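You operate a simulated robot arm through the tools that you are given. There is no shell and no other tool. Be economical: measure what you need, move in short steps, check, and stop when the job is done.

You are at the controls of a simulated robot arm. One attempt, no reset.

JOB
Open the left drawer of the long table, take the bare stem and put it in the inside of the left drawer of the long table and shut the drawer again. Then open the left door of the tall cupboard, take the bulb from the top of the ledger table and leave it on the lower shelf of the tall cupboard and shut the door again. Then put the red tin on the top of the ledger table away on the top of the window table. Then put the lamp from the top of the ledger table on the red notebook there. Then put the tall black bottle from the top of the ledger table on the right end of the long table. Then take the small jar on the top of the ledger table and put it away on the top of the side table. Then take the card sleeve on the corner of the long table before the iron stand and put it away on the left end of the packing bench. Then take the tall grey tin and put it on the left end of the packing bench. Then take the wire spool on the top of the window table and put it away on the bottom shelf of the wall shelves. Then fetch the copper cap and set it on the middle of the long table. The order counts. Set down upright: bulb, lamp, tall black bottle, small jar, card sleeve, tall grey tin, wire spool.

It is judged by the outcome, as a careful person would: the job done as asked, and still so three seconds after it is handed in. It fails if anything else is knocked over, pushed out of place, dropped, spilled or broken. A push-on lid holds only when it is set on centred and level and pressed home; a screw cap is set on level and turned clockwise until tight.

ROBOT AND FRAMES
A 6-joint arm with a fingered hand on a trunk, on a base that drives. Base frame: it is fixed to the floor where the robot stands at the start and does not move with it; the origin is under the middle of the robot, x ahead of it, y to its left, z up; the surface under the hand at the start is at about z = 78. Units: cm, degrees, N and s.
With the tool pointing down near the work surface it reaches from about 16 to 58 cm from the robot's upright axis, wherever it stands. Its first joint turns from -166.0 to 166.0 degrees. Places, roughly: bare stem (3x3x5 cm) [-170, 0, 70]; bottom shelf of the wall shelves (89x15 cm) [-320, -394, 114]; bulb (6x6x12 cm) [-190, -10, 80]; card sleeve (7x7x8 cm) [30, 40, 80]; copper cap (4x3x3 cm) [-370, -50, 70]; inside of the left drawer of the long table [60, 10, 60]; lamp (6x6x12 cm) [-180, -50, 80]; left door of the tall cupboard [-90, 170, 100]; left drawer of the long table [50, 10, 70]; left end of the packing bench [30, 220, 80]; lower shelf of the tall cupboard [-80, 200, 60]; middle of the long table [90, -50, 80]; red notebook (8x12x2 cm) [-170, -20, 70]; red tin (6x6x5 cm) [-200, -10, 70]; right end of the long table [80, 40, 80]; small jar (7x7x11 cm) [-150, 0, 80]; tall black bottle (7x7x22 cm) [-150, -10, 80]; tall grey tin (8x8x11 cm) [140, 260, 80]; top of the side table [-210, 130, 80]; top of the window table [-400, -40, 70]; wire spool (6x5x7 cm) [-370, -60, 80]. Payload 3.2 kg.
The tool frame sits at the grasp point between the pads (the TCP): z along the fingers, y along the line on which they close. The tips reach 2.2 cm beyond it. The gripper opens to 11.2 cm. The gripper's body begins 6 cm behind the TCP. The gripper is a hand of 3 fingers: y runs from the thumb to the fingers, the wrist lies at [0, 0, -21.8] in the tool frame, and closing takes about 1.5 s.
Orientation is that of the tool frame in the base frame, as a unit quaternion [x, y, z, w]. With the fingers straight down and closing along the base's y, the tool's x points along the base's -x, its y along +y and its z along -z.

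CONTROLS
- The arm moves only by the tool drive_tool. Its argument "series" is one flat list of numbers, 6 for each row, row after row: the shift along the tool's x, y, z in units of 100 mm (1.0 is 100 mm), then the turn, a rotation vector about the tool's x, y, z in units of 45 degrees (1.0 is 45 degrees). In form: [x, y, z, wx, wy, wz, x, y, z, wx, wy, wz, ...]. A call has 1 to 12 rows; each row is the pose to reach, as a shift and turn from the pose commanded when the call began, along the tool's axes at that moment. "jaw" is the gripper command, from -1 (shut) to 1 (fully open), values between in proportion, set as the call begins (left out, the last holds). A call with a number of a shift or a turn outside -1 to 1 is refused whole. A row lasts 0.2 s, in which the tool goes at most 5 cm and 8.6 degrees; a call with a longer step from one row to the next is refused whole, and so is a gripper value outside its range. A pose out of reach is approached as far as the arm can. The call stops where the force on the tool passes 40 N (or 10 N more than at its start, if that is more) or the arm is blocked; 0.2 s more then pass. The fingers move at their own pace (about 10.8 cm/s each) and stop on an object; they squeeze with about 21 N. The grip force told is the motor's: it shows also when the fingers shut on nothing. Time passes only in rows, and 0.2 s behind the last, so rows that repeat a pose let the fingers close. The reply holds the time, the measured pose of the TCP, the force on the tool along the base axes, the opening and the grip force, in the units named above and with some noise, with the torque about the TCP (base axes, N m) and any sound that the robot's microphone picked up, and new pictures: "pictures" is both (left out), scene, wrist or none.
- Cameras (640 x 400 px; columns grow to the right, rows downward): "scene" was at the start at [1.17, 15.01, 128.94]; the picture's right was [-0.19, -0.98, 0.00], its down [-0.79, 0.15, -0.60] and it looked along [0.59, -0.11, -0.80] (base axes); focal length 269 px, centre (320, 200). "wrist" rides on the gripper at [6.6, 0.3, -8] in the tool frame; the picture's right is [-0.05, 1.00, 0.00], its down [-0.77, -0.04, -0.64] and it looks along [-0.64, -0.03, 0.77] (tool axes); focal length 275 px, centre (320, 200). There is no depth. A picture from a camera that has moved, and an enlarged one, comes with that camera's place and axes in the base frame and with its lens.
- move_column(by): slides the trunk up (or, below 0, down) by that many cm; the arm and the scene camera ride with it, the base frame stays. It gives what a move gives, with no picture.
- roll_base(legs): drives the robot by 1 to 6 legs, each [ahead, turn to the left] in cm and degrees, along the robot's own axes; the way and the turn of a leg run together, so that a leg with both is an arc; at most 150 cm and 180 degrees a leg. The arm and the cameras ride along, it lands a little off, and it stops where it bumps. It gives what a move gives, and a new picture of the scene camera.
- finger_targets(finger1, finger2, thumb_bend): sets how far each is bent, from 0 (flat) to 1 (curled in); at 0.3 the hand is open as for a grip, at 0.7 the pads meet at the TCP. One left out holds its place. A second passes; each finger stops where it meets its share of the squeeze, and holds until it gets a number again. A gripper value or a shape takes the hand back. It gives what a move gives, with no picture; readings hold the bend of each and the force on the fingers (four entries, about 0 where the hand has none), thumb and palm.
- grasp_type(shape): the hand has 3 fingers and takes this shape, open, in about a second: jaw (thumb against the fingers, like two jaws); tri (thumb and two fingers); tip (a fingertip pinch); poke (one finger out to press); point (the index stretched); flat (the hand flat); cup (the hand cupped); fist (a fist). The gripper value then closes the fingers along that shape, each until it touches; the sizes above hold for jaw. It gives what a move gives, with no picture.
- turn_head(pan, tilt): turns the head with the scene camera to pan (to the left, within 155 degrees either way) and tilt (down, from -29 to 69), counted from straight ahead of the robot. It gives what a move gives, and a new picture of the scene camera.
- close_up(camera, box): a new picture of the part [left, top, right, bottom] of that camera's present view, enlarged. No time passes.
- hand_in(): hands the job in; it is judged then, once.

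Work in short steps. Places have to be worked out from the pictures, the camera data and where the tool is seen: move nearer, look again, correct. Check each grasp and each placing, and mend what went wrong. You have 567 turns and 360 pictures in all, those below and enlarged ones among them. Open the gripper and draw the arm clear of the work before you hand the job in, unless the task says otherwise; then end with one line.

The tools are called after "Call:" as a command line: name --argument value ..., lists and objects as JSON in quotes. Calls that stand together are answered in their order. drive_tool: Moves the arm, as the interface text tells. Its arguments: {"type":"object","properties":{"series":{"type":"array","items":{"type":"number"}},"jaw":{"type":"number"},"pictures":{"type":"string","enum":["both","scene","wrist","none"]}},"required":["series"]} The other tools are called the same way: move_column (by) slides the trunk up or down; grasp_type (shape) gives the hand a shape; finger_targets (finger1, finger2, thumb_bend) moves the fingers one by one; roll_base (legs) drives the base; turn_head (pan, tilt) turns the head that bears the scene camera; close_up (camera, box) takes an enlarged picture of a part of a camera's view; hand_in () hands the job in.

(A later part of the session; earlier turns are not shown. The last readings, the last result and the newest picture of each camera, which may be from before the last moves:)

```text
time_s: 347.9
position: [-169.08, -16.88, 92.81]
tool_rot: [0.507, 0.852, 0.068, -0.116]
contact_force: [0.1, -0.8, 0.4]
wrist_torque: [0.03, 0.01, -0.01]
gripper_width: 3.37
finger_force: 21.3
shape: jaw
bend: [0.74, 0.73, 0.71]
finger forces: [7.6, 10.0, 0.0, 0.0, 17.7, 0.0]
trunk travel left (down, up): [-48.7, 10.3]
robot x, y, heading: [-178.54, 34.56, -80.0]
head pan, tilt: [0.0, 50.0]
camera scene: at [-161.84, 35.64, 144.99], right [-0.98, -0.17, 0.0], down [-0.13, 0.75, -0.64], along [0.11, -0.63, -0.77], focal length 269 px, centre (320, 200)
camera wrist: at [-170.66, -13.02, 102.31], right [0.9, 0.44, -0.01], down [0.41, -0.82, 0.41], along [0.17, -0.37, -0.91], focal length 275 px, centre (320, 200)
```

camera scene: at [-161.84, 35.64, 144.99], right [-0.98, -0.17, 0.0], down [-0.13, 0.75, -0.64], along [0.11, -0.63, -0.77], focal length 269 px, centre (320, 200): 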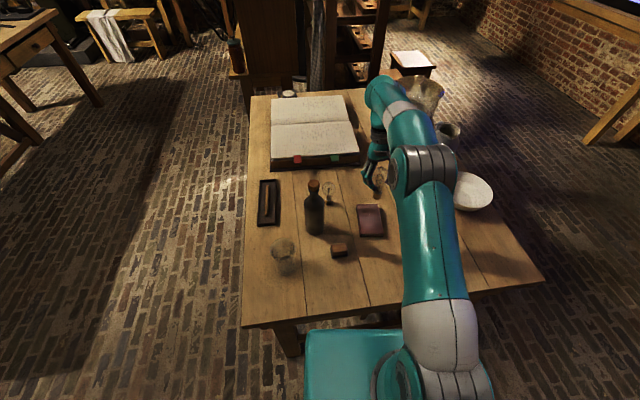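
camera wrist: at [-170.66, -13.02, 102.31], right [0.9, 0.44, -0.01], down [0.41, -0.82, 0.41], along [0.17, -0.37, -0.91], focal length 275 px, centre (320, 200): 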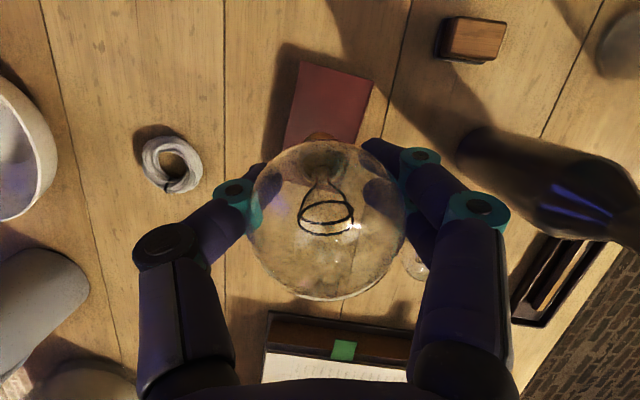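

The lamp hangs over the notebook. I descend 10 cm vertically, then gently to contact.

Call:
drive_tool --series '[-0.066, 0, 0.24, 0, 0, 0, -0.132, 0, 0.48, 0, 0, 0, -0.2, 0, 0.72, 0, 0, 0, -0.265, 0, 0.964, 0, 0, 0]' --pictures "both"

```text
time_s: 348.9
position: [-169.07, -17.06, 82.71]
tool_rot: [0.506, 0.852, 0.067, -0.116]
contact_force: [-0.1, 0.2, -0.3]
wrist_torque: [0.0, 0.03, 0.0]
gripper_width: 3.32
finger_force: 21.0
shape: jaw
bend: [0.74, 0.73, 0.71]
finger forces: [8.2, 10.1, 0.0, 0.0, 17.7, 0.0]
trunk travel left (down, up): [-48.7, 10.3]
robot x, y, heading: [-178.12, 34.64, -80.0]
head pan, tilt: [0.0, 50.0]
camera scene: at [-161.84, 35.63, 144.99], right [-0.98, -0.17, 0.0], down [-0.13, 0.75, -0.64], along [0.11, -0.63, -0.77], focal length 269 px, centre (320, 200)
camera wrist: at [-170.61, -13.07, 92.22], right [0.9, 0.44, -0.02], down [0.41, -0.82, 0.41], along [0.17, -0.37, -0.91], focal length 275 px, centre (320, 200)
```

scene: 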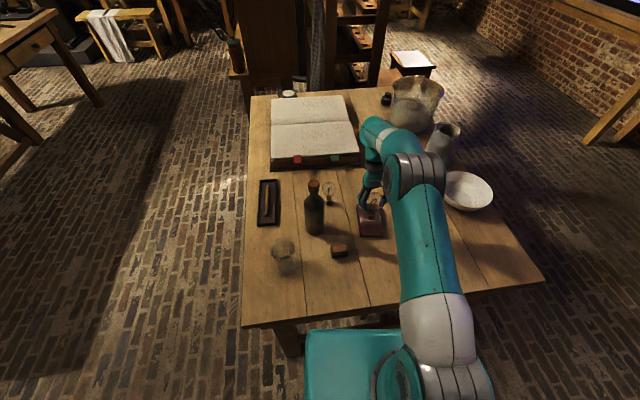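
wrist: 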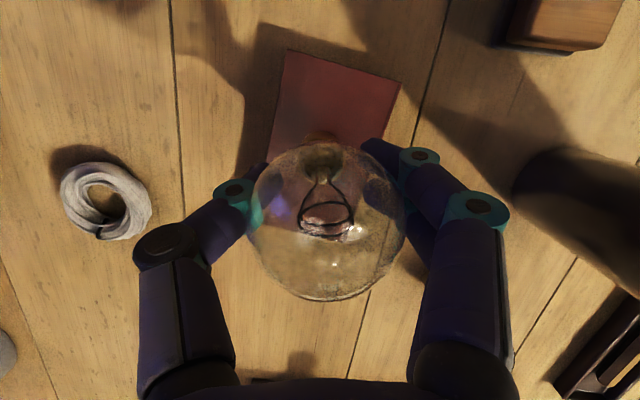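

The base is centred on the notebook. I lower in 3–4 mm rows to contact.

Call:
drive_tool --series '[-0.011, 0, 0.04, 0, 0, 0, -0.022, 0, 0.08, 0, 0, 0, -0.032, 0, 0.115, 0, 0, 0, -0.041, 0, 0.15, 0, 0, 0]' --pictures "none"

```text
time_s: 349.9
position: [-169.05, -17.01, 81.18]
tool_rot: [0.505, 0.852, 0.067, -0.116]
contact_force: [-1.4, -0.5, -0.2]
wrist_torque: [0.03, -0.01, 0.02]
gripper_width: 3.33
finger_force: 21.0
shape: jaw
bend: [0.74, 0.73, 0.71]
finger forces: [8.1, 10.3, 0.1, 0.1, 17.6, 0.1]
trunk travel left (down, up): [-48.7, 10.3]
robot x, y, heading: [-178.4, 34.36, -80.1]
head pan, tilt: [0.0, 50.0]
```

Call:
drive_tool --series '[-0.008, 0, 0.03, 0, 0, 0, -0.016, 0, 0.06, 0, 0, 0, -0.024, 0, 0.09, 0, 0, 0]' --pictures "none"

```text
time_s: 350.7
position: [-169.14, -16.98, 80.4]
tool_rot: [0.505, 0.853, 0.066, -0.116]
contact_force: [-2.0, 0.9, 9.9]
wrist_torque: [0.0, 0.01, 0.0]
gripper_width: 3.25
finger_force: 20.7
shape: jaw
bend: [0.75, 0.74, 0.72]
finger forces: [7.9, 9.4, 0.0, 0.1, 17.3, 0.1]
trunk travel left (down, up): [-48.7, 10.3]
robot x, y, heading: [-178.06, 34.72, -80.2]
head pan, tilt: [0.0, 50.0]
```

Contact at 10 N. I open the fingers and look.

Call:
drive_tool --series '[0.003, 0, -0.01, 0, 0, 0, 0.003, 0, -0.01, 0, 0, 0, 0.003, 0, -0.01, 0, 0, 0, 0.003, 0, -0.01, 0, 0, 0]' --jaw 0.5 --pictures "wrist"

```text
time_s: 351.7
position: [-169.02, -16.98, 80.35]
tool_rot: [0.506, 0.852, 0.068, -0.114]
contact_force: [-0.1, -0.4, 0.0]
wrist_torque: [0.01, 0.03, -0.02]
gripper_width: 8.36
finger_force: 0.1
shape: jaw
bend: [0.64, 0.64, 0.6]
finger forces: [0.1, 0.0, 0.1, 0.1, 0.0, 0.0]
trunk travel left (down, up): [-48.7, 10.3]
robot x, y, heading: [-178.72, 34.25, -79.9]
head pan, tilt: [0.0, 50.0]
camera wrist: at [-170.66, -13.06, 89.92], right [0.9, 0.44, -0.01], down [0.41, -0.82, 0.41], along [0.17, -0.37, -0.91], focal length 275 px, centre (320, 200)
```

wrist: 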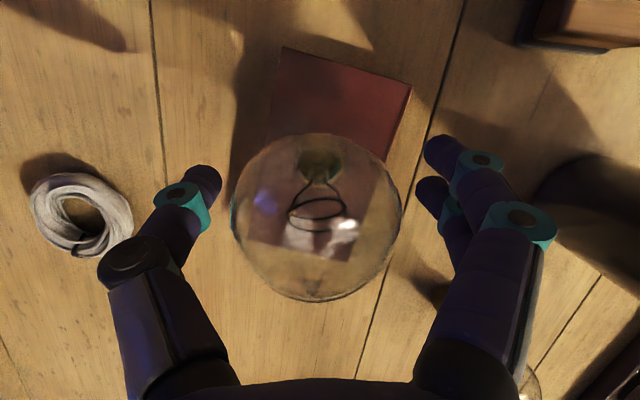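

It stands. I withdraw along the tool axis.

Call:
drive_tool --series '[0, 0, -0.15, 0, 0, 0, 0, 0, -0.35, 0, 0, 0, 0, 0, -0.65, 0, 0, 0, 0, 0, -1.0, 0, 0, 0]' --pictures "both"

```text
time_s: 352.7
position: [-167.79, -19.16, 90.14]
tool_rot: [0.506, 0.852, 0.068, -0.115]
contact_force: [-0.1, -0.9, 0.4]
wrist_torque: [0.04, 0.0, 0.0]
gripper_width: 8.39
finger_force: 0.2
shape: jaw
bend: [0.64, 0.64, 0.6]
finger forces: [0.1, 0.1, 0.0, 0.1, 0.0, 0.1]
trunk travel left (down, up): [-48.7, 10.3]
robot x, y, heading: [-178.18, 34.51, -80.4]
head pan, tilt: [0.0, 50.0]
camera scene: at [-161.84, 35.63, 144.99], right [-0.98, -0.17, 0.0], down [-0.13, 0.75, -0.64], along [0.11, -0.63, -0.77], focal length 269 px, centre (320, 200)
camera wrist: at [-169.43, -15.3, 99.6], right [0.9, 0.44, -0.01], down [0.41, -0.82, 0.41], along [0.17, -0.37, -0.91], focal length 275 px, centre (320, 200)
```

scene: 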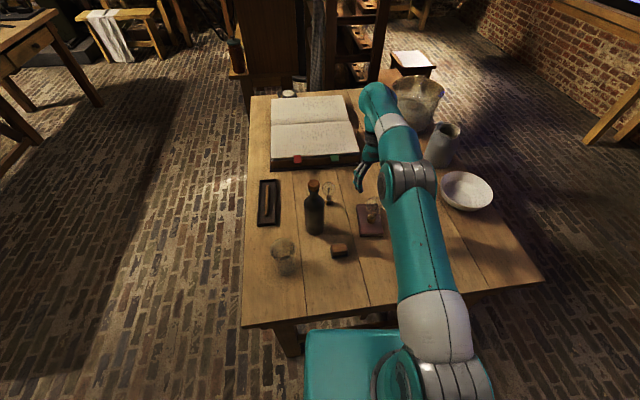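
wrist: 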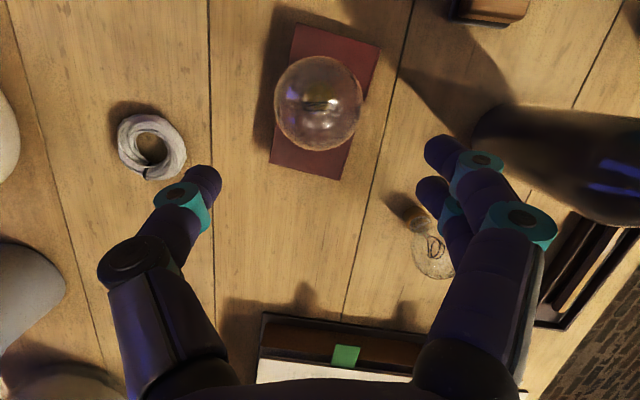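

The lamp stands centred on the notebook. Next the tall bottle at about (-151.8,-12): I raise, return the tool to straight down, and move above its neck.

Call:
move_column --by 10

Call:
drive_tool --series '[0, 0, -0.1, -0.014, -0.113, 0.1, 0, 0, -0.2, -0.028, -0.227, 0.2, 0, 0, -0.3, -0.041, -0.34, 0.3]' --jaw 0.3 --pictures "none"

```text
time_s: 354.1
position: [-167.84, -19.19, 100.07]
tool_rot: [0.506, 0.852, 0.067, -0.116]
contact_force: [-0.2, -0.4, 0.6]
wrist_torque: [-0.02, 0.02, -0.01]
gripper_width: 8.37
finger_force: 0.1
shape: jaw
bend: [0.64, 0.64, 0.6]
finger forces: [0.0, 0.0, 0.1, 0.1, 0.1, 0.1]
trunk travel left (down, up): [-58.7, 0.3]
robot x, y, heading: [-178.17, 34.6, -79.9]
head pan, tilt: [0.0, 50.0]
```

```text
time_s: 354.9
position: [-167.45, -19.75, 103.14]
tool_rot: [0.608, 0.794, -0.001, 0.0]
contact_force: [-0.4, 0.5, 0.0]
wrist_torque: [0.02, 0.0, 0.0]
gripper_width: 7.36
finger_force: 0.1
shape: jaw
bend: [0.7, 0.7, 0.67]
finger forces: [0.0, 0.0, 0.1, 0.0, 0.0, 0.0]
trunk travel left (down, up): [-58.7, 0.3]
robot x, y, heading: [-178.38, 34.65, -80.1]
head pan, tilt: [0.0, 50.0]
```

Call:
drive_tool --series '[0.07, 0.34, 0, 0, 0, 0, 0.14, 0.68, 0, 0, 0, 0, 0.2, 1.0, 0, 0, 0, 0]' --pictures "none"

Call:
drive_tool --series '[0.07, 0.35, 0, 0, 0, 0, 0.14, 0.68, 0, 0, 0, 0, 0.14, 0.68, 0, 0, 0, 0]' --pictures "wrist"

```text
time_s: 355.6
position: [-158.31, -15.26, 102.77]
tool_rot: [0.608, 0.794, 0.0, -0.001]
contact_force: [0.2, 0.2, -0.5]
wrist_torque: [0.0, -0.01, -0.04]
gripper_width: 7.33
finger_force: 0.0
shape: jaw
bend: [0.7, 0.7, 0.67]
finger forces: [0.0, 0.0, 0.0, 0.0, 0.0, 0.0]
trunk travel left (down, up): [-58.7, 0.3]
robot x, y, heading: [-178.03, 34.94, -80.2]
head pan, tilt: [0.0, 50.0]
```

```text
time_s: 356.4
position: [-152.15, -12.28, 102.9]
tool_rot: [0.608, 0.794, -0.001, 0.0]
contact_force: [0.8, -0.3, -0.3]
wrist_torque: [0.02, -0.02, 0.0]
gripper_width: 7.32
finger_force: 0.0
shape: jaw
bend: [0.7, 0.7, 0.67]
finger forces: [0.0, 0.0, 0.0, 0.0, 0.0, 0.0]
trunk travel left (down, up): [-58.7, 0.3]
robot x, y, heading: [-178.14, 34.66, -80.0]
head pan, tilt: [0.0, 50.0]
camera wrist: at [-153.49, -5.74, 110.97], right [0.98, 0.22, 0.0], down [0.17, -0.75, 0.64], along [0.14, -0.62, -0.77], focal length 275 px, centre (320, 200)
```

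wrist: 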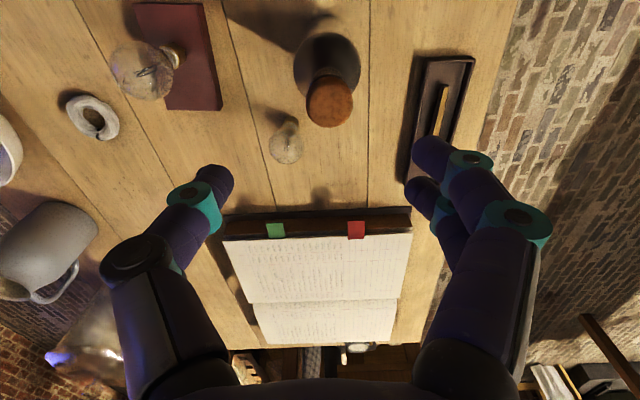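

Cork centre at (-151.3,-11.9). I correct and descend 9 cm around the neck.

Call:
drive_tool --series '[0.017, 0.09, 0, 0, 0, 0, 0.017, 0.09, 0.3, 0, 0, 0, 0.017, 0.09, 0.6, 0, 0, 0, 0.017, 0.09, 0.9, 0, 0, 0]' --pictures "wrist"

```text
time_s: 357.4
position: [-151.21, -11.79, 93.92]
tool_rot: [0.609, 0.793, -0.001, 0.0]
contact_force: [0.7, 0.5, -0.1]
wrist_torque: [-0.01, 0.0, 0.01]
gripper_width: 7.35
finger_force: 0.0
shape: jaw
bend: [0.7, 0.7, 0.67]
finger forces: [0.1, 0.0, 0.0, 0.1, 0.1, 0.1]
trunk travel left (down, up): [-58.7, 0.3]
robot x, y, heading: [-178.22, 34.65, -80.0]
head pan, tilt: [0.0, 50.0]
camera wrist: at [-152.54, -5.39, 101.88], right [0.98, 0.22, 0.0], down [0.17, -0.75, 0.64], along [0.14, -0.62, -0.77], focal length 275 px, centre (320, 200)
```

wrist: 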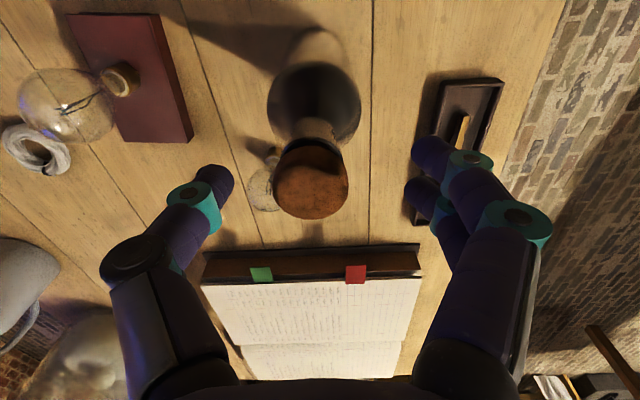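

Centred. I descend 5 cm and close on the neck.

Call:
drive_tool --series '[0.02, 0, 0.25, 0, 0, 0, 0.02, 0, 0.5, 0, 0, 0, 0.02, 0, 0.5, 0, 0, 0]' --pictures "none"

Call:
drive_tool --series '[0, 0, 0, 0, 0, 0, 0, 0, 0, 0, 0, 0, 0, 0, 0, 0, 0, 0, 0, 0, 0, 0, 0, 0, 0, 0, 0, 0, 0, 0]' --jaw -1 --pictures "both"

```text
time_s: 358.2
position: [-151.38, -11.82, 88.84]
tool_rot: [0.608, 0.794, 0.004, 0.0]
contact_force: [0.2, -0.4, 0.4]
wrist_torque: [0.03, 0.0, 0.0]
gripper_width: 7.33
finger_force: 0.0
shape: jaw
bend: [0.7, 0.7, 0.67]
finger forces: [0.0, 0.1, 0.0, 0.0, 0.0, 0.0]
trunk travel left (down, up): [-58.7, 0.3]
robot x, y, heading: [-178.08, 34.49, -79.8]
head pan, tilt: [0.0, 50.0]
```

```text
time_s: 359.4
position: [-151.16, -11.74, 89.02]
tool_rot: [0.608, 0.794, 0.002, -0.001]
contact_force: [1.4, 0.5, 8.7]
wrist_torque: [0.07, -0.16, 0.01]
gripper_width: 2.65
finger_force: 21.0
shape: jaw
bend: [0.72, 0.73, 0.7]
finger forces: [11.1, 10.0, 0.0, 0.1, 15.9, 0.1]
trunk travel left (down, up): [-58.7, 0.3]
robot x, y, heading: [-178.82, 34.8, -79.8]
head pan, tilt: [0.0, 50.0]
camera scene: at [-161.87, 35.74, 155.0], right [-0.98, -0.17, 0.0], down [-0.13, 0.75, -0.64], along [0.11, -0.63, -0.77], focal length 269 px, centre (320, 200)
camera wrist: at [-152.56, -5.23, 97.05], right [0.98, 0.22, 0.0], down [0.16, -0.76, 0.63], along [0.14, -0.62, -0.77], focal length 275 px, centre (320, 200)
```

scene: 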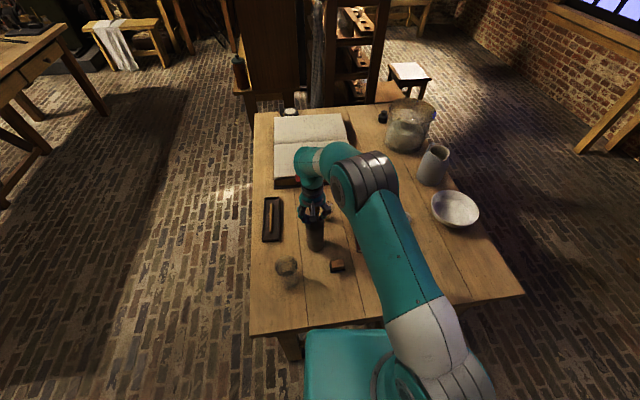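
wrist: 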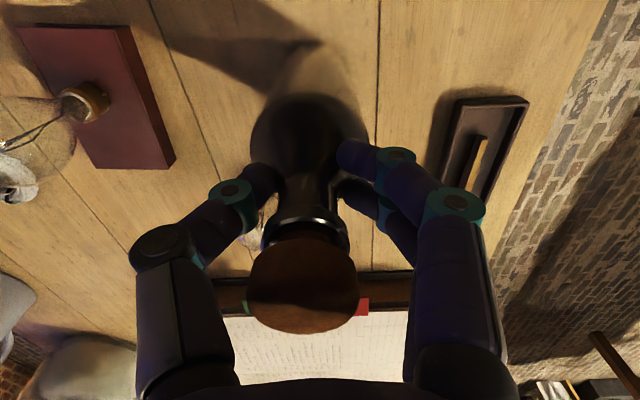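

The neck is gripped. I lift 14 cm in two gentle moves.

Call:
drive_tool --series '[0, 0, -0.1, 0, 0, 0, 0, 0, -0.3, 0, 0, 0, 0, 0, -0.5, 0, 0, 0, 0, 0, -0.75, 0, 0, 0, 0, 0, -1.0, 0, 0, 0]' --pictures "none"

Call:
drive_tool --series '[0, 0, -0.2, 0, 0, 0, 0, 0, -0.4, 0, 0, 0, 0, 0, -0.5, 0, 0, 0]' --pictures "both"

```text
time_s: 360.6
position: [-151.38, -11.8, 98.97]
tool_rot: [0.608, 0.794, -0.001, -0.001]
contact_force: [-0.4, 0.1, -2.9]
wrist_torque: [0.03, -0.03, -0.01]
gripper_width: 1.85
finger_force: 20.9
shape: jaw
bend: [0.76, 0.72, 0.72]
finger forces: [0.1, 10.7, 0.0, 0.0, 10.5, 0.1]
trunk travel left (down, up): [-58.7, 0.3]
robot x, y, heading: [-178.68, 34.64, -79.8]
head pan, tilt: [0.0, 50.0]
```

```text
time_s: 361.4
position: [-151.22, -11.75, 103.96]
tool_rot: [0.609, 0.793, -0.001, -0.001]
contact_force: [-0.1, -0.1, -4.4]
wrist_torque: [0.02, 0.01, -0.03]
gripper_width: 1.86
finger_force: 21.0
shape: jaw
bend: [0.76, 0.72, 0.72]
finger forces: [0.1, 10.5, 0.0, 0.0, 10.4, 0.0]
trunk travel left (down, up): [-58.7, 0.3]
robot x, y, heading: [-178.26, 34.9, -80.1]
head pan, tilt: [0.0, 50.0]
camera scene: at [-161.82, 35.61, 154.98], right [-0.98, -0.17, 0.0], down [-0.13, 0.75, -0.64], along [0.11, -0.63, -0.77], focal length 269 px, centre (320, 200)
camera wrist: at [-152.57, -5.17, 111.96], right [0.98, 0.22, 0.0], down [0.17, -0.75, 0.64], along [0.13, -0.62, -0.77], focal length 275 px, centre (320, 200)
```

scene: 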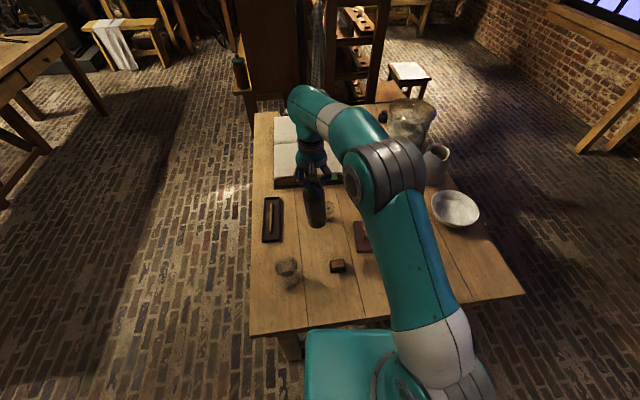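
wrist: 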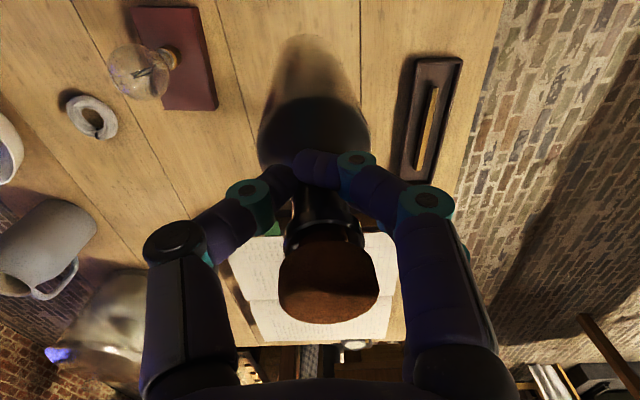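

The bottle hangs from thumb and one finger; I drive smoothly to the long table's far-left end with an initial stand-off to look for a free spot.

Call:
roll_base --legs '[[-10, 0], [0, 98], [90, 0], [89, 0], [0, -20.7]]'

Call:
turn_head --pan -45 --tilt 35

```text
time_s: 376.4
position: [40.93, 115.24, 103.89]
tool_rot: [-0.019, 1.0, -0.001, 0.0]
contact_force: [1.2, 0.0, -4.5]
wrist_torque: [0.03, 0.03, -0.03]
gripper_width: 1.81
finger_force: 20.6
shape: jaw
bend: [0.76, 0.72, 0.72]
finger forces: [0.2, 10.1, 0.1, 0.0, 10.2, 0.0]
trunk travel left (down, up): [-58.7, 0.3]
robot x, y, heading: [-10.16, 99.21, -2.9]
head pan, tilt: [0.0, 50.0]
camera scene: at [-7.68, 115.44, 154.99], right [-0.05, -1.0, 0.0], down [-0.77, 0.04, -0.64], along [0.64, -0.03, -0.77], focal length 269 px, centre (320, 200)
```

scene: 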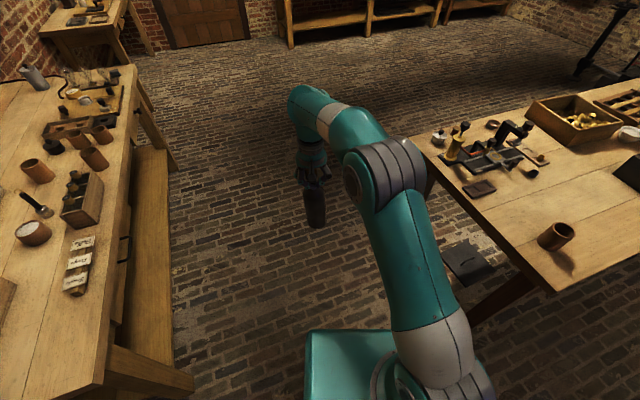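

```text
time_s: 377.6
position: [40.88, 115.2, 103.9]
tool_rot: [-0.019, 1.0, 0.0, 0.001]
contact_force: [-0.1, -0.4, -3.3]
wrist_torque: [-0.01, 0.02, -0.01]
gripper_width: 1.81
finger_force: 21.9
shape: jaw
bend: [0.76, 0.72, 0.72]
finger forces: [0.2, 9.9, 0.0, 0.0, 9.9, 0.0]
trunk travel left (down, up): [-58.7, 0.3]
robot x, y, heading: [-10.24, 99.22, -2.8]
head pan, tilt: [-45.0, 35.0]
camera scene: at [-9.49, 109.34, 157.16], right [-0.74, -0.67, 0.0], down [-0.39, 0.43, -0.82], along [0.55, -0.61, -0.57], focal length 269 px, centre (320, 200)
```

scene: 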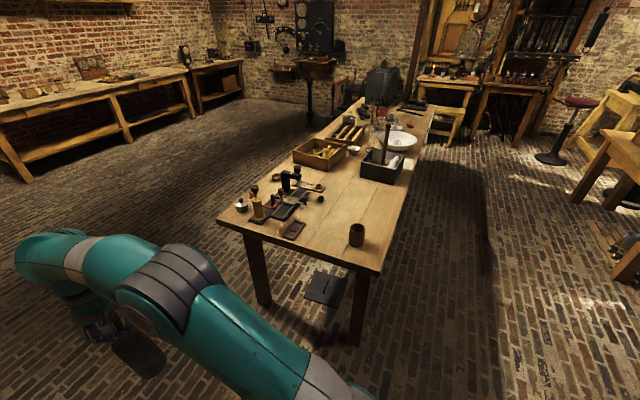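

Call:
close_up --camera "scene" --box '[200, 120, 440, 280]'

```text
2.50 times, centred on (320, 200) of scene
camera zoom: at [-9.49, 109.34, 157.16], right [-0.74, -0.67, 0.0], down [-0.39, 0.43, -0.82], along [0.55, -0.61, -0.57], focal length 672 px, centre (320, 200)
```

zoom: 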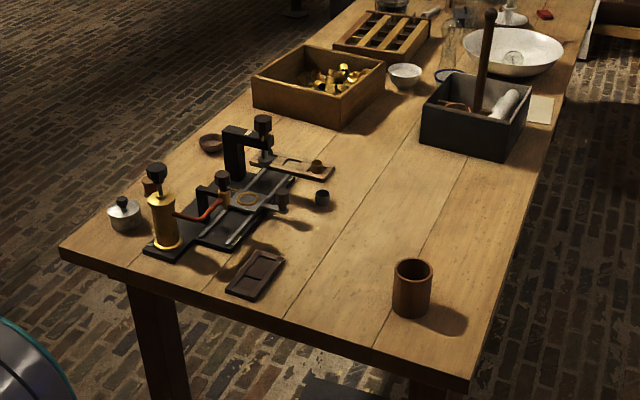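

The iron stand occupies (78,35); a free spot on the right end lies at about (54,35). I approach it straight from the table's end: to (24,123), turn to heading -71°, then look.

Call:
roll_base --legs '[[0, 38], [41.6, 0], [0, -106]]'

Call:
turn_head --pan 0 --tilt 45

```text
time_s: 386.3
position: [58.74, 82.39, 103.92]
tool_rot: [0.534, 0.845, -0.001, -0.001]
contact_force: [-0.3, -0.6, -4.0]
wrist_torque: [0.03, -0.03, 0.03]
gripper_width: 1.79
finger_force: 20.8
shape: jaw
bend: [0.76, 0.72, 0.72]
finger forces: [0.0, 9.5, 0.0, 0.1, 9.3, 0.0]
trunk travel left (down, up): [-58.7, 0.3]
robot x, y, heading: [23.76, 122.98, -69.5]
head pan, tilt: [-45.0, 35.0]
camera scene: at [33.53, 126.27, 157.16], right [-0.91, 0.42, 0.0], down [0.24, 0.52, -0.82], along [-0.34, -0.74, -0.57], focal length 269 px, centre (320, 200)
```

scene: 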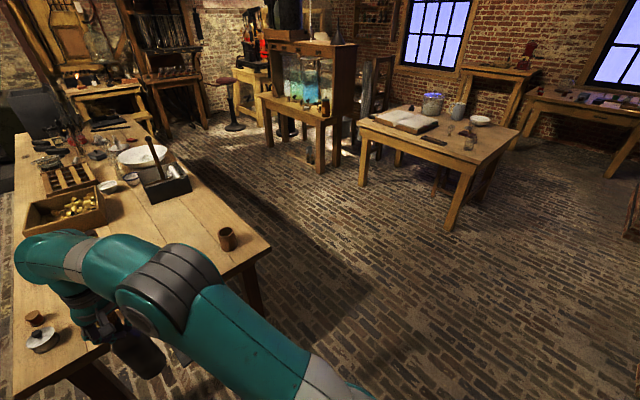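

```text
time_s: 387.4
position: [58.65, 82.54, 103.96]
tool_rot: [0.534, 0.845, -0.001, 0.0]
contact_force: [-0.5, -0.1, -2.9]
wrist_torque: [-0.01, 0.0, 0.01]
gripper_width: 1.79
finger_force: 21.0
shape: jaw
bend: [0.76, 0.72, 0.72]
finger forces: [0.1, 9.4, 0.0, 0.0, 9.3, 0.1]
trunk travel left (down, up): [-58.7, 0.3]
robot x, y, heading: [23.69, 123.21, -69.7]
head pan, tilt: [0.0, 45.0]
camera scene: at [40.03, 126.65, 155.68], right [-0.94, -0.35, 0.0], down [-0.25, 0.66, -0.71], along [0.25, -0.66, -0.71], focal length 269 px, centre (320, 200)
```

scene: 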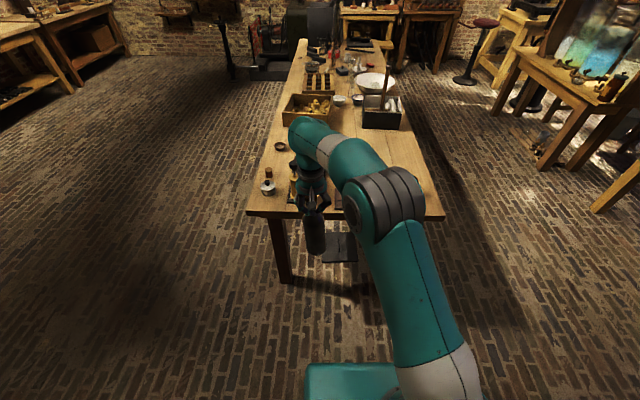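

I shift the tool right by 20 cm gently to the robot's centre line before driving in.

Call:
drive_tool --series '[0.02, -0.2, 0, 0, 0, 0, 0.04, -0.45, 0, 0, 0, 0, 0.06, -0.7, 0, 0, 0, 0, 0.09, -1.0, 0, 0, 0, 0]' --pictures "none"

Call:
drive_tool --series '[0.02, -0.2, 0, 0, 0, 0, 0.04, -0.45, 0, 0, 0, 0, 0.06, -0.7, 0, 0, 0, 0, 0.09, -1.0, 0, 0, 0, 0]' --pictures "scene"

```text
time_s: 388.4
position: [49.24, 78.9, 103.91]
tool_rot: [0.535, 0.845, -0.001, -0.001]
contact_force: [0.1, -0.4, -2.9]
wrist_torque: [0.0, -0.02, 0.0]
gripper_width: 1.79
finger_force: 20.6
shape: jaw
bend: [0.76, 0.72, 0.72]
finger forces: [0.0, 9.5, 0.0, 0.1, 9.5, 0.0]
trunk travel left (down, up): [-58.7, 0.3]
robot x, y, heading: [23.83, 123.04, -69.9]
head pan, tilt: [0.0, 45.0]
```

```text
time_s: 389.4
position: [39.85, 75.41, 103.89]
tool_rot: [0.535, 0.845, -0.001, -0.001]
contact_force: [-0.1, 0.0, -3.5]
wrist_torque: [0.03, -0.03, -0.03]
gripper_width: 1.74
finger_force: 21.0
shape: jaw
bend: [0.76, 0.72, 0.72]
finger forces: [0.1, 9.4, 0.0, 0.0, 9.2, 0.0]
trunk travel left (down, up): [-58.7, 0.3]
robot x, y, heading: [24.0, 123.39, -69.6]
head pan, tilt: [0.0, 45.0]
camera scene: at [39.95, 126.62, 155.69], right [-0.94, -0.35, 0.0], down [-0.25, 0.66, -0.71], along [0.25, -0.66, -0.71], focal length 269 px, centre (320, 200)
```

scene: 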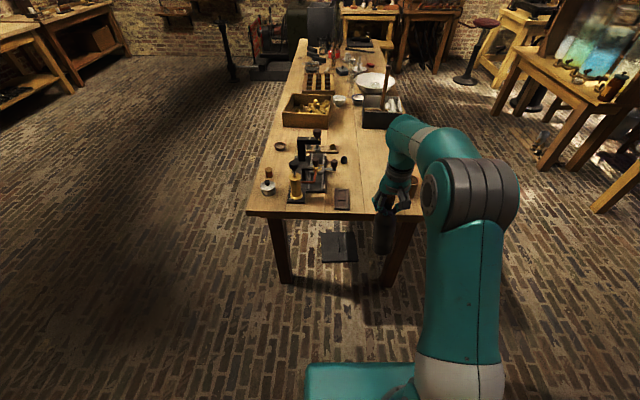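

On line now. I drive 43 cm ahead.

Call:
roll_base --legs '[[43, 0]]'

Call:
drive_tool --series '[0, 0, 0, 0, 0, 0]' --pictures "wrist"

```text
time_s: 392.1
position: [54.85, 35.25, 103.95]
tool_rot: [0.535, 0.845, 0.0, 0.0]
contact_force: [0.8, -0.1, -3.6]
wrist_torque: [0.04, -0.03, -0.01]
gripper_width: 1.77
finger_force: 20.9
shape: jaw
bend: [0.76, 0.72, 0.73]
finger forces: [0.0, 9.3, 0.0, 0.0, 9.3, 0.0]
trunk travel left (down, up): [-58.7, 0.3]
robot x, y, heading: [38.64, 82.86, -69.7]
head pan, tilt: [0.0, 45.0]
camera scene: at [54.93, 86.44, 155.68], right [-0.94, -0.35, 0.0], down [-0.25, 0.66, -0.71], along [0.25, -0.66, -0.71], focal length 269 px, centre (320, 200)
```

scene: 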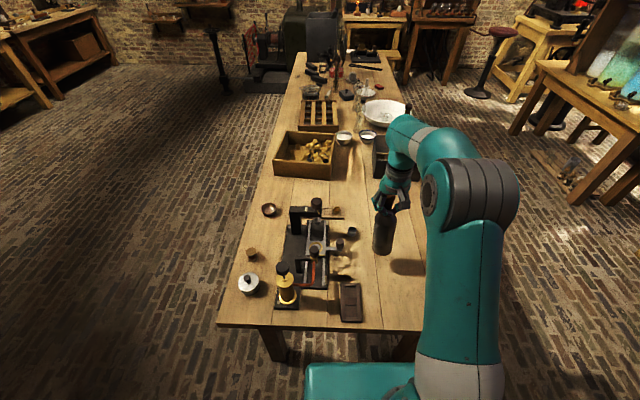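

```text
time_s: 392.4
position: [54.74, 35.16, 103.91]
tool_rot: [0.535, 0.845, -0.001, -0.002]
contact_force: [0.3, -0.4, -3.6]
wrist_torque: [0.05, -0.02, 0.0]
gripper_width: 1.78
finger_force: 20.7
shape: jaw
bend: [0.76, 0.72, 0.73]
finger forces: [0.1, 9.3, 0.0, 0.0, 9.2, 0.0]
trunk travel left (down, up): [-58.7, 0.3]
robot x, y, heading: [38.8, 82.93, -69.4]
head pan, tilt: [0.0, 45.0]
camera wrist: at [52.41, 41.35, 111.99], right [0.92, 0.39, 0.0], down [0.3, -0.71, 0.64], along [0.24, -0.59, -0.77], focal length 275 px, centre (320, 200)
```

wrist: 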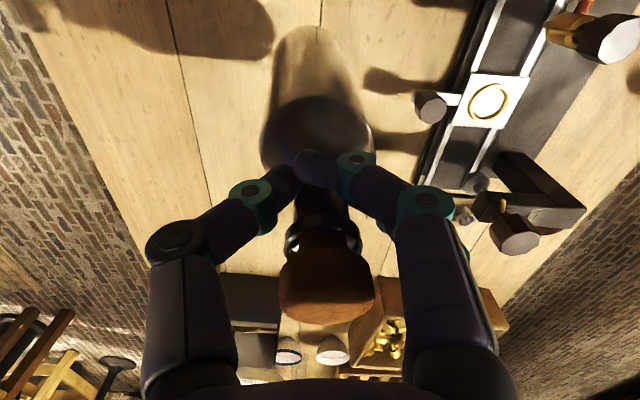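

The surface below is clear. I lower 6 cm with the arm, then gently to contact.

Call:
drive_tool --series '[0, 0, 0.15, 0, 0, 0, 0, 0, 0.3, 0, 0, 0, 0, 0, 0.45, 0, 0, 0, 0, 0, 0.6, 0, 0, 0, 0, 0, 0.66, 0, 0, 0, 0, 0, 0.7, 0, 0, 0]' --pictures "none"

Call:
drive_tool --series '[0, 0, 0.04, 0, 0, 0, 0, 0, 0.08, 0, 0, 0, 0, 0, 0.12, 0, 0, 0]' --pictures "scene"

```text
time_s: 393.9
position: [54.81, 35.22, 97.08]
tool_rot: [0.533, 0.846, -0.001, 0.0]
contact_force: [0.3, 0.8, -4.0]
wrist_torque: [0.01, 0.01, 0.02]
gripper_width: 1.78
finger_force: 21.3
shape: jaw
bend: [0.76, 0.72, 0.73]
finger forces: [0.1, 9.2, 0.0, 0.0, 9.1, 0.1]
trunk travel left (down, up): [-58.7, 0.3]
robot x, y, heading: [38.96, 83.2, -69.3]
head pan, tilt: [0.0, 45.0]
```

```text
time_s: 394.6
position: [54.85, 35.29, 95.77]
tool_rot: [0.534, 0.845, -0.002, 0.001]
contact_force: [-0.7, 0.3, 3.4]
wrist_torque: [-0.06, -0.03, -0.01]
gripper_width: 1.77
finger_force: 20.5
shape: jaw
bend: [0.76, 0.72, 0.73]
finger forces: [0.0, 11.4, 0.0, 0.0, 12.8, 0.0]
trunk travel left (down, up): [-58.7, 0.3]
robot x, y, heading: [38.83, 83.06, -69.7]
head pan, tilt: [0.0, 45.0]
camera scene: at [54.86, 86.6, 155.7], right [-0.94, -0.35, 0.0], down [-0.25, 0.66, -0.71], along [0.25, -0.66, -0.71], focal length 269 px, centre (320, 200)
```

scene: 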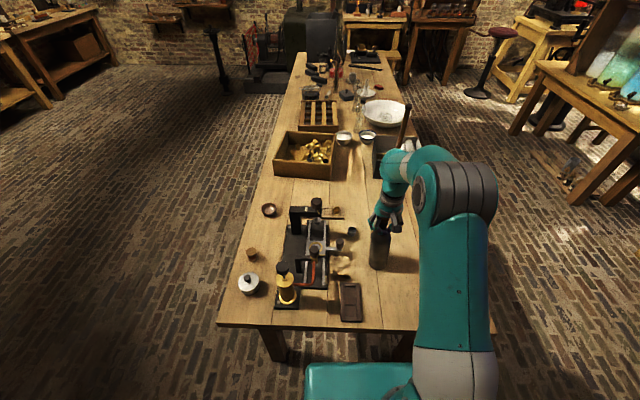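

The bottle rests on the table. I open the hand and rise.

Call:
drive_tool --series '[0, 0, 0.01, 0, 0, 0, 0, 0, 0.01, 0, 0, 0, 0, 0, 0.01, 0, 0, 0, 0, 0, 0.01, 0, 0, 0]' --jaw 0.4 --pictures "wrist"

Call:
drive_tool --series '[0, 0, -0.2, 0, 0, 0, 0, 0, -0.5, 0, 0, 0, 0, 0, -0.8, 0, 0, 0, 0, 0, -0.9, 0, 0, 0]' --pictures "wrist"

```text
time_s: 395.6
position: [54.77, 35.31, 95.73]
tool_rot: [0.534, 0.846, 0.0, -0.001]
contact_force: [-0.2, -0.6, -0.7]
wrist_torque: [0.0, 0.02, 0.0]
gripper_width: 7.82
finger_force: 0.1
shape: jaw
bend: [0.67, 0.67, 0.64]
finger forces: [0.0, 0.1, 0.0, 0.1, 0.0, 0.0]
trunk travel left (down, up): [-58.7, 0.3]
robot x, y, heading: [38.09, 82.8, -69.7]
head pan, tilt: [0.0, 45.0]
camera wrist: at [52.41, 41.37, 103.72], right [0.92, 0.39, 0.0], down [0.3, -0.71, 0.64], along [0.24, -0.59, -0.77], focal length 275 px, centre (320, 200)
```

wrist: 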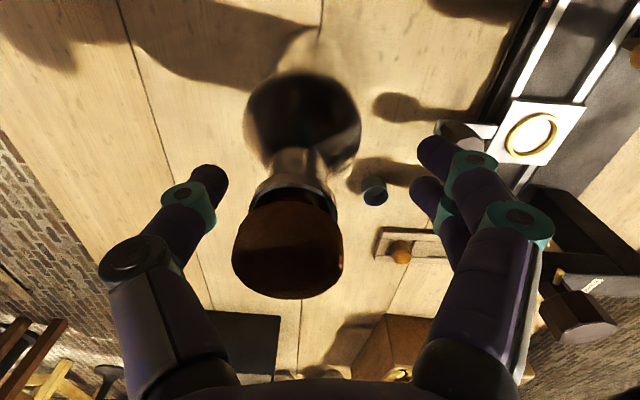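

```text
time_s: 396.6
position: [54.76, 35.21, 104.72]
tool_rot: [0.534, 0.845, -0.001, 0.0]
contact_force: [-0.2, -0.2, -0.5]
wrist_torque: [0.0, -0.01, -0.01]
gripper_width: 7.81
finger_force: 0.1
shape: jaw
bend: [0.67, 0.67, 0.64]
finger forces: [0.1, 0.1, 0.0, 0.0, 0.0, 0.0]
trunk travel left (down, up): [-58.7, 0.3]
robot x, y, heading: [38.4, 83.21, -69.7]
head pan, tilt: [0.0, 45.0]
camera wrist: at [52.4, 41.37, 112.78], right [0.92, 0.39, 0.0], down [0.3, -0.71, 0.64], along [0.24, -0.59, -0.77], focal length 275 px, centre (320, 200)
```

wrist: 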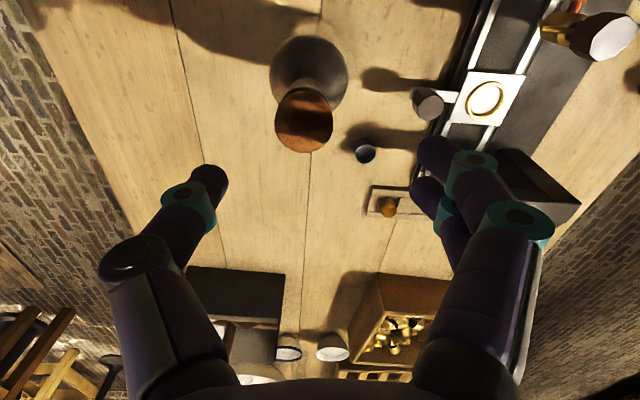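

The bottle stands upright. Next the small jar: I back out and drive to the ledger table's near-right side.

Call:
roll_base --legs '[[-40, 0], [0, -89.1], [97, 0], [95.6, 0], [0, 79.8]]'

Call:
turn_head --pan 0 --tilt 50

```text
time_s: 415.6
position: [-146.59, 1.06, 104.57]
tool_rot: [0.595, 0.804, 0.0, 0.0]
contact_force: [-0.4, -0.7, 0.6]
wrist_torque: [0.01, 0.0, 0.04]
gripper_width: 7.8
finger_force: 0.0
shape: jaw
bend: [0.67, 0.67, 0.64]
finger forces: [0.1, 0.0, 0.0, 0.1, 0.0, 0.1]
trunk travel left (down, up): [-58.7, 0.3]
robot x, y, heading: [-155.61, 50.37, -78.1]
head pan, tilt: [0.0, 45.0]
camera scene: at [-138.89, 51.78, 155.68], right [-0.98, -0.21, 0.0], down [-0.15, 0.69, -0.71], along [0.14, -0.69, -0.71], focal length 269 px, centre (320, 200)
```

scene: 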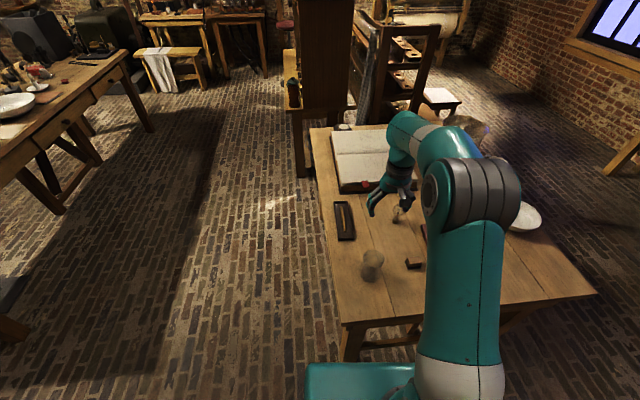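

```text
time_s: 416.3
position: [-146.58, 1.08, 104.74]
tool_rot: [0.596, 0.803, -0.001, 0.0]
contact_force: [0.5, 0.3, 0.1]
wrist_torque: [-0.01, 0.01, 0.0]
gripper_width: 7.81
finger_force: 0.2
shape: jaw
bend: [0.67, 0.67, 0.64]
finger forces: [0.1, 0.0, 0.1, 0.0, 0.1, 0.0]
trunk travel left (down, up): [-58.7, 0.3]
robot x, y, heading: [-155.33, 50.82, -78.3]
head pan, tilt: [0.0, 50.0]
camera scene: at [-138.99, 52.19, 154.99], right [-0.98, -0.21, 0.0], down [-0.16, 0.75, -0.64], along [0.13, -0.63, -0.77], focal length 269 px, centre (320, 200)
```

scene: 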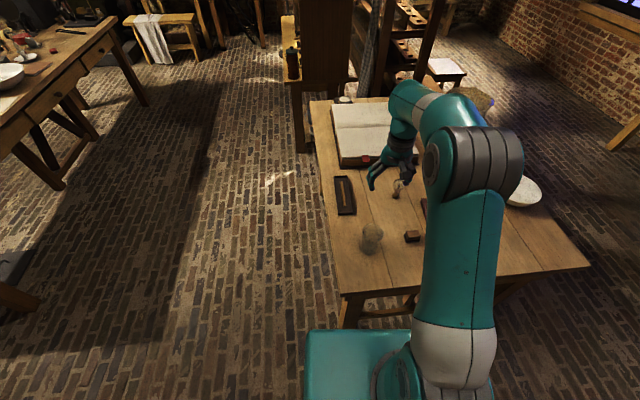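

Call:
drive_tool --series '[0, 0, 0.35, 0, 0, 0, 0, 0, 0.7, 0, 0, 0, 0, 0, 0.8, 0, 0, 0]' --jaw 1 --pictures "wrist"

```text
time_s: 417.1
position: [-146.64, 1.07, 96.74]
tool_rot: [0.595, 0.804, -0.001, -0.001]
contact_force: [0.3, 0.0, 0.8]
wrist_torque: [0.0, 0.01, -0.04]
gripper_width: 11.17
finger_force: 0.1
shape: jaw
bend: [0.3, 0.3, 0.3]
finger forces: [0.1, 0.0, 0.0, 0.0, 0.1, 0.1]
trunk travel left (down, up): [-58.7, 0.3]
robot x, y, heading: [-155.32, 50.73, -78.2]
head pan, tilt: [0.0, 50.0]
camera wrist: at [-148.07, 7.49, 104.76], right [0.97, 0.25, 0.0], down [0.19, -0.75, 0.64], along [0.16, -0.62, -0.77], focal length 275 px, centre (320, 200)
```

wrist: 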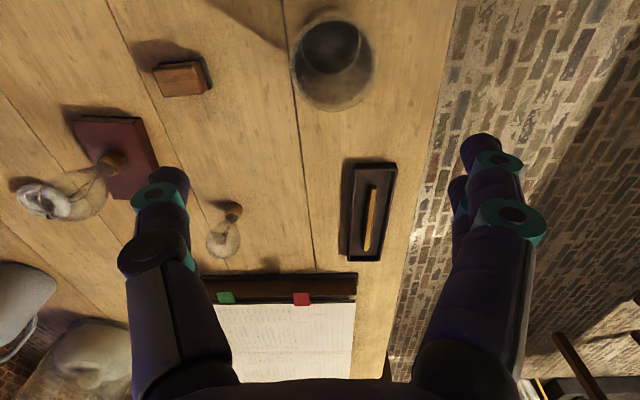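

The jar is at (-145.5,2.1). I correct and lower over it.

Call:
drive_tool --series '[0.07, 0.136, 0, 0, 0, 0]' --pictures "none"

Call:
move_column --by -12

Call:
drive_tool --series '[0, 0, 0, 0, 0, 0]' --pictures "wrist"

```text
time_s: 417.5
position: [-145.47, 2.22, 96.78]
tool_rot: [0.595, 0.803, -0.002, -0.001]
contact_force: [0.1, -0.6, 0.1]
wrist_torque: [-0.02, -0.01, 0.02]
gripper_width: 11.18
finger_force: 0.1
shape: jaw
bend: [0.3, 0.3, 0.3]
finger forces: [0.0, 0.0, 0.1, 0.1, 0.0, 0.0]
trunk travel left (down, up): [-58.7, 0.3]
robot x, y, heading: [-155.46, 50.98, -78.1]
head pan, tilt: [0.0, 50.0]
```

```text
time_s: 419.0
position: [-145.57, 2.16, 84.57]
tool_rot: [0.596, 0.803, 0.0, -0.001]
contact_force: [-0.3, -0.1, 1.1]
wrist_torque: [-0.03, -0.01, -0.01]
gripper_width: 11.2
finger_force: 0.1
shape: jaw
bend: [0.3, 0.3, 0.3]
finger forces: [0.0, 0.0, 0.0, 0.0, 0.1, 0.0]
trunk travel left (down, up): [-46.7, 12.3]
robot x, y, heading: [-155.51, 50.7, -78.1]
head pan, tilt: [0.0, 50.0]
```

```text
time_s: 419.4
position: [-145.51, 2.19, 84.7]
tool_rot: [0.596, 0.803, -0.001, 0.0]
contact_force: [-0.6, -0.5, 0.2]
wrist_torque: [0.02, -0.01, 0.01]
gripper_width: 11.17
finger_force: 0.0
shape: jaw
bend: [0.3, 0.3, 0.3]
finger forces: [0.0, 0.0, 0.1, 0.1, 0.0, 0.0]
trunk travel left (down, up): [-46.7, 12.3]
robot x, y, heading: [-155.59, 50.74, -78.3]
head pan, tilt: [0.0, 50.0]
camera wrist: at [-147.0, 8.59, 92.79], right [0.97, 0.25, 0.0], down [0.19, -0.75, 0.64], along [0.15, -0.62, -0.77], focal length 275 px, centre (320, 200)
```

wrist: 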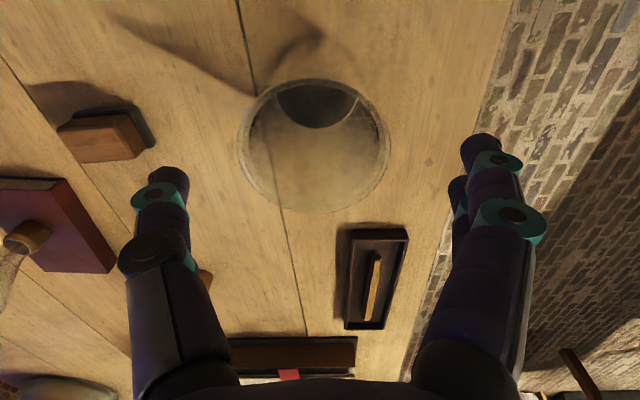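

Nearly centred. I descend 6.7 cm and close.

Call:
drive_tool --series '[0.04, -0.02, 0.25, 0, 0, 0, 0.05, -0.02, 0.5, 0, 0, 0, 0.05, -0.02, 0.67, 0, 0, 0]' --pictures "none"

Call:
drive_tool --series '[0, 0, 0, 0, 0, 0, 0, 0, 0, 0, 0, 0, 0, 0, 0, 0, 0, 0, 0, 0, 0, 0, 0, 0]' --jaw -1 --pictures "wrist"

```text
time_s: 420.2
position: [-145.67, 1.54, 78.91]
tool_rot: [0.595, 0.803, 0.013, 0.006]
contact_force: [-0.5, -0.5, 0.0]
wrist_torque: [0.02, 0.01, -0.01]
gripper_width: 11.18
finger_force: 0.2
shape: jaw
bend: [0.3, 0.3, 0.3]
finger forces: [0.0, 0.0, 0.0, 0.0, 0.1, 0.1]
out of reach, approached as far as the arm can: row 1, 2, 3
trunk travel left (down, up): [-46.7, 12.3]
robot x, y, heading: [-155.46, 50.92, -78.4]
head pan, tilt: [0.0, 50.0]
```

```text
time_s: 421.2
position: [-145.8, 1.7, 78.78]
tool_rot: [0.596, 0.803, 0.013, 0.006]
contact_force: [-0.3, -0.1, 0.3]
wrist_torque: [0.01, -0.01, 0.01]
gripper_width: 5.6
finger_force: 21.0
shape: jaw
bend: [0.72, 0.73, 0.7]
finger forces: [9.1, 9.2, 0.1, 0.0, 18.9, 0.1]
trunk travel left (down, up): [-46.7, 12.3]
robot x, y, heading: [-155.3, 50.69, -78.3]
head pan, tilt: [0.0, 50.0]
camera wrist: at [-147.4, 7.93, 86.91], right [0.97, 0.25, 0.03], down [0.17, -0.76, 0.63], along [0.18, -0.6, -0.78], focal length 275 px, centre (320, 200)
```

wrist: 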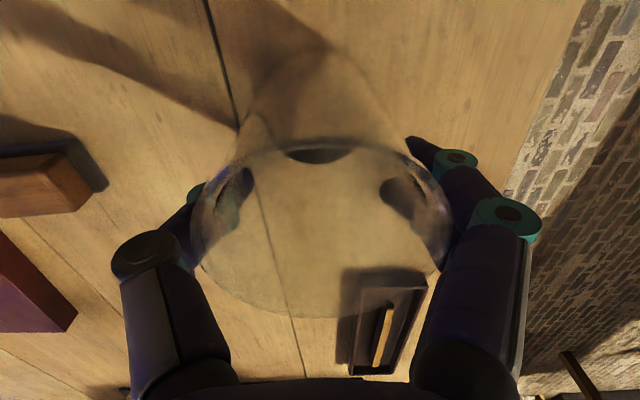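

Gripped near the rim. I lift with the trunk and look toward the side table.

Call:
move_column --by 12

Call:
turn_head --pan -150 --tilt 35

```text
time_s: 422.7
position: [-145.69, 1.59, 90.85]
tool_rot: [0.595, 0.803, 0.013, 0.006]
contact_force: [0.1, 0.3, -0.9]
wrist_torque: [-0.01, 0.04, 0.05]
gripper_width: 5.61
finger_force: 21.3
shape: jaw
bend: [0.72, 0.73, 0.7]
finger forces: [9.2, 9.3, 0.0, 0.1, 18.9, 0.1]
trunk travel left (down, up): [-58.7, 0.3]
robot x, y, heading: [-155.21, 50.61, -78.2]
head pan, tilt: [0.0, 50.0]
```

```text
time_s: 425.1
position: [-145.62, 1.51, 90.77]
tool_rot: [0.596, 0.803, 0.013, 0.006]
contact_force: [-0.9, -0.8, -1.8]
wrist_torque: [-0.03, -0.02, -0.01]
gripper_width: 5.6
finger_force: 20.8
shape: jaw
bend: [0.72, 0.73, 0.7]
finger forces: [9.3, 9.3, 0.0, 0.0, 18.9, 0.1]
trunk travel left (down, up): [-58.7, 0.3]
robot x, y, heading: [-155.14, 50.68, -78.2]
head pan, tilt: [-150.0, 35.0]
camera scene: at [-146.44, 66.27, 157.16], right [0.74, 0.67, 0.0], down [0.38, -0.43, -0.82], along [-0.55, 0.61, -0.57], focal length 269 px, centre (320, 200)
```

scene: 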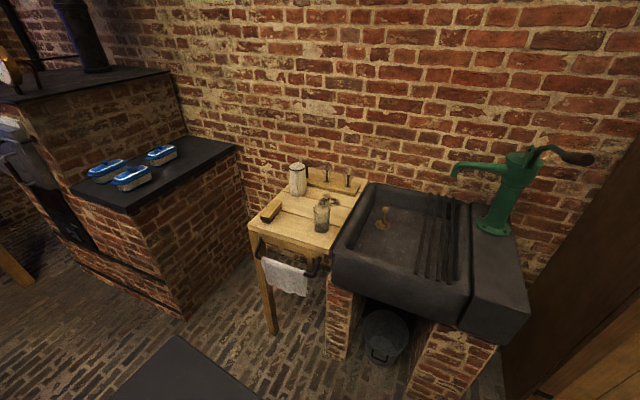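

Call:
close_up --camera "scene" --box '[230, 140, 390, 300]'

```text
2.50 times, centred on (310, 220) of scene
camera zoom: at [-146.44, 66.27, 157.16], right [0.74, 0.67, 0.0], down [0.38, -0.43, -0.82], along [-0.55, 0.61, -0.57], focal length 672 px, centre (345, 150)
```

zoom: 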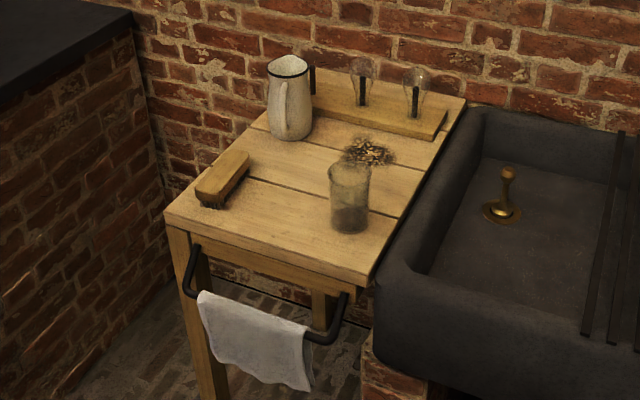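

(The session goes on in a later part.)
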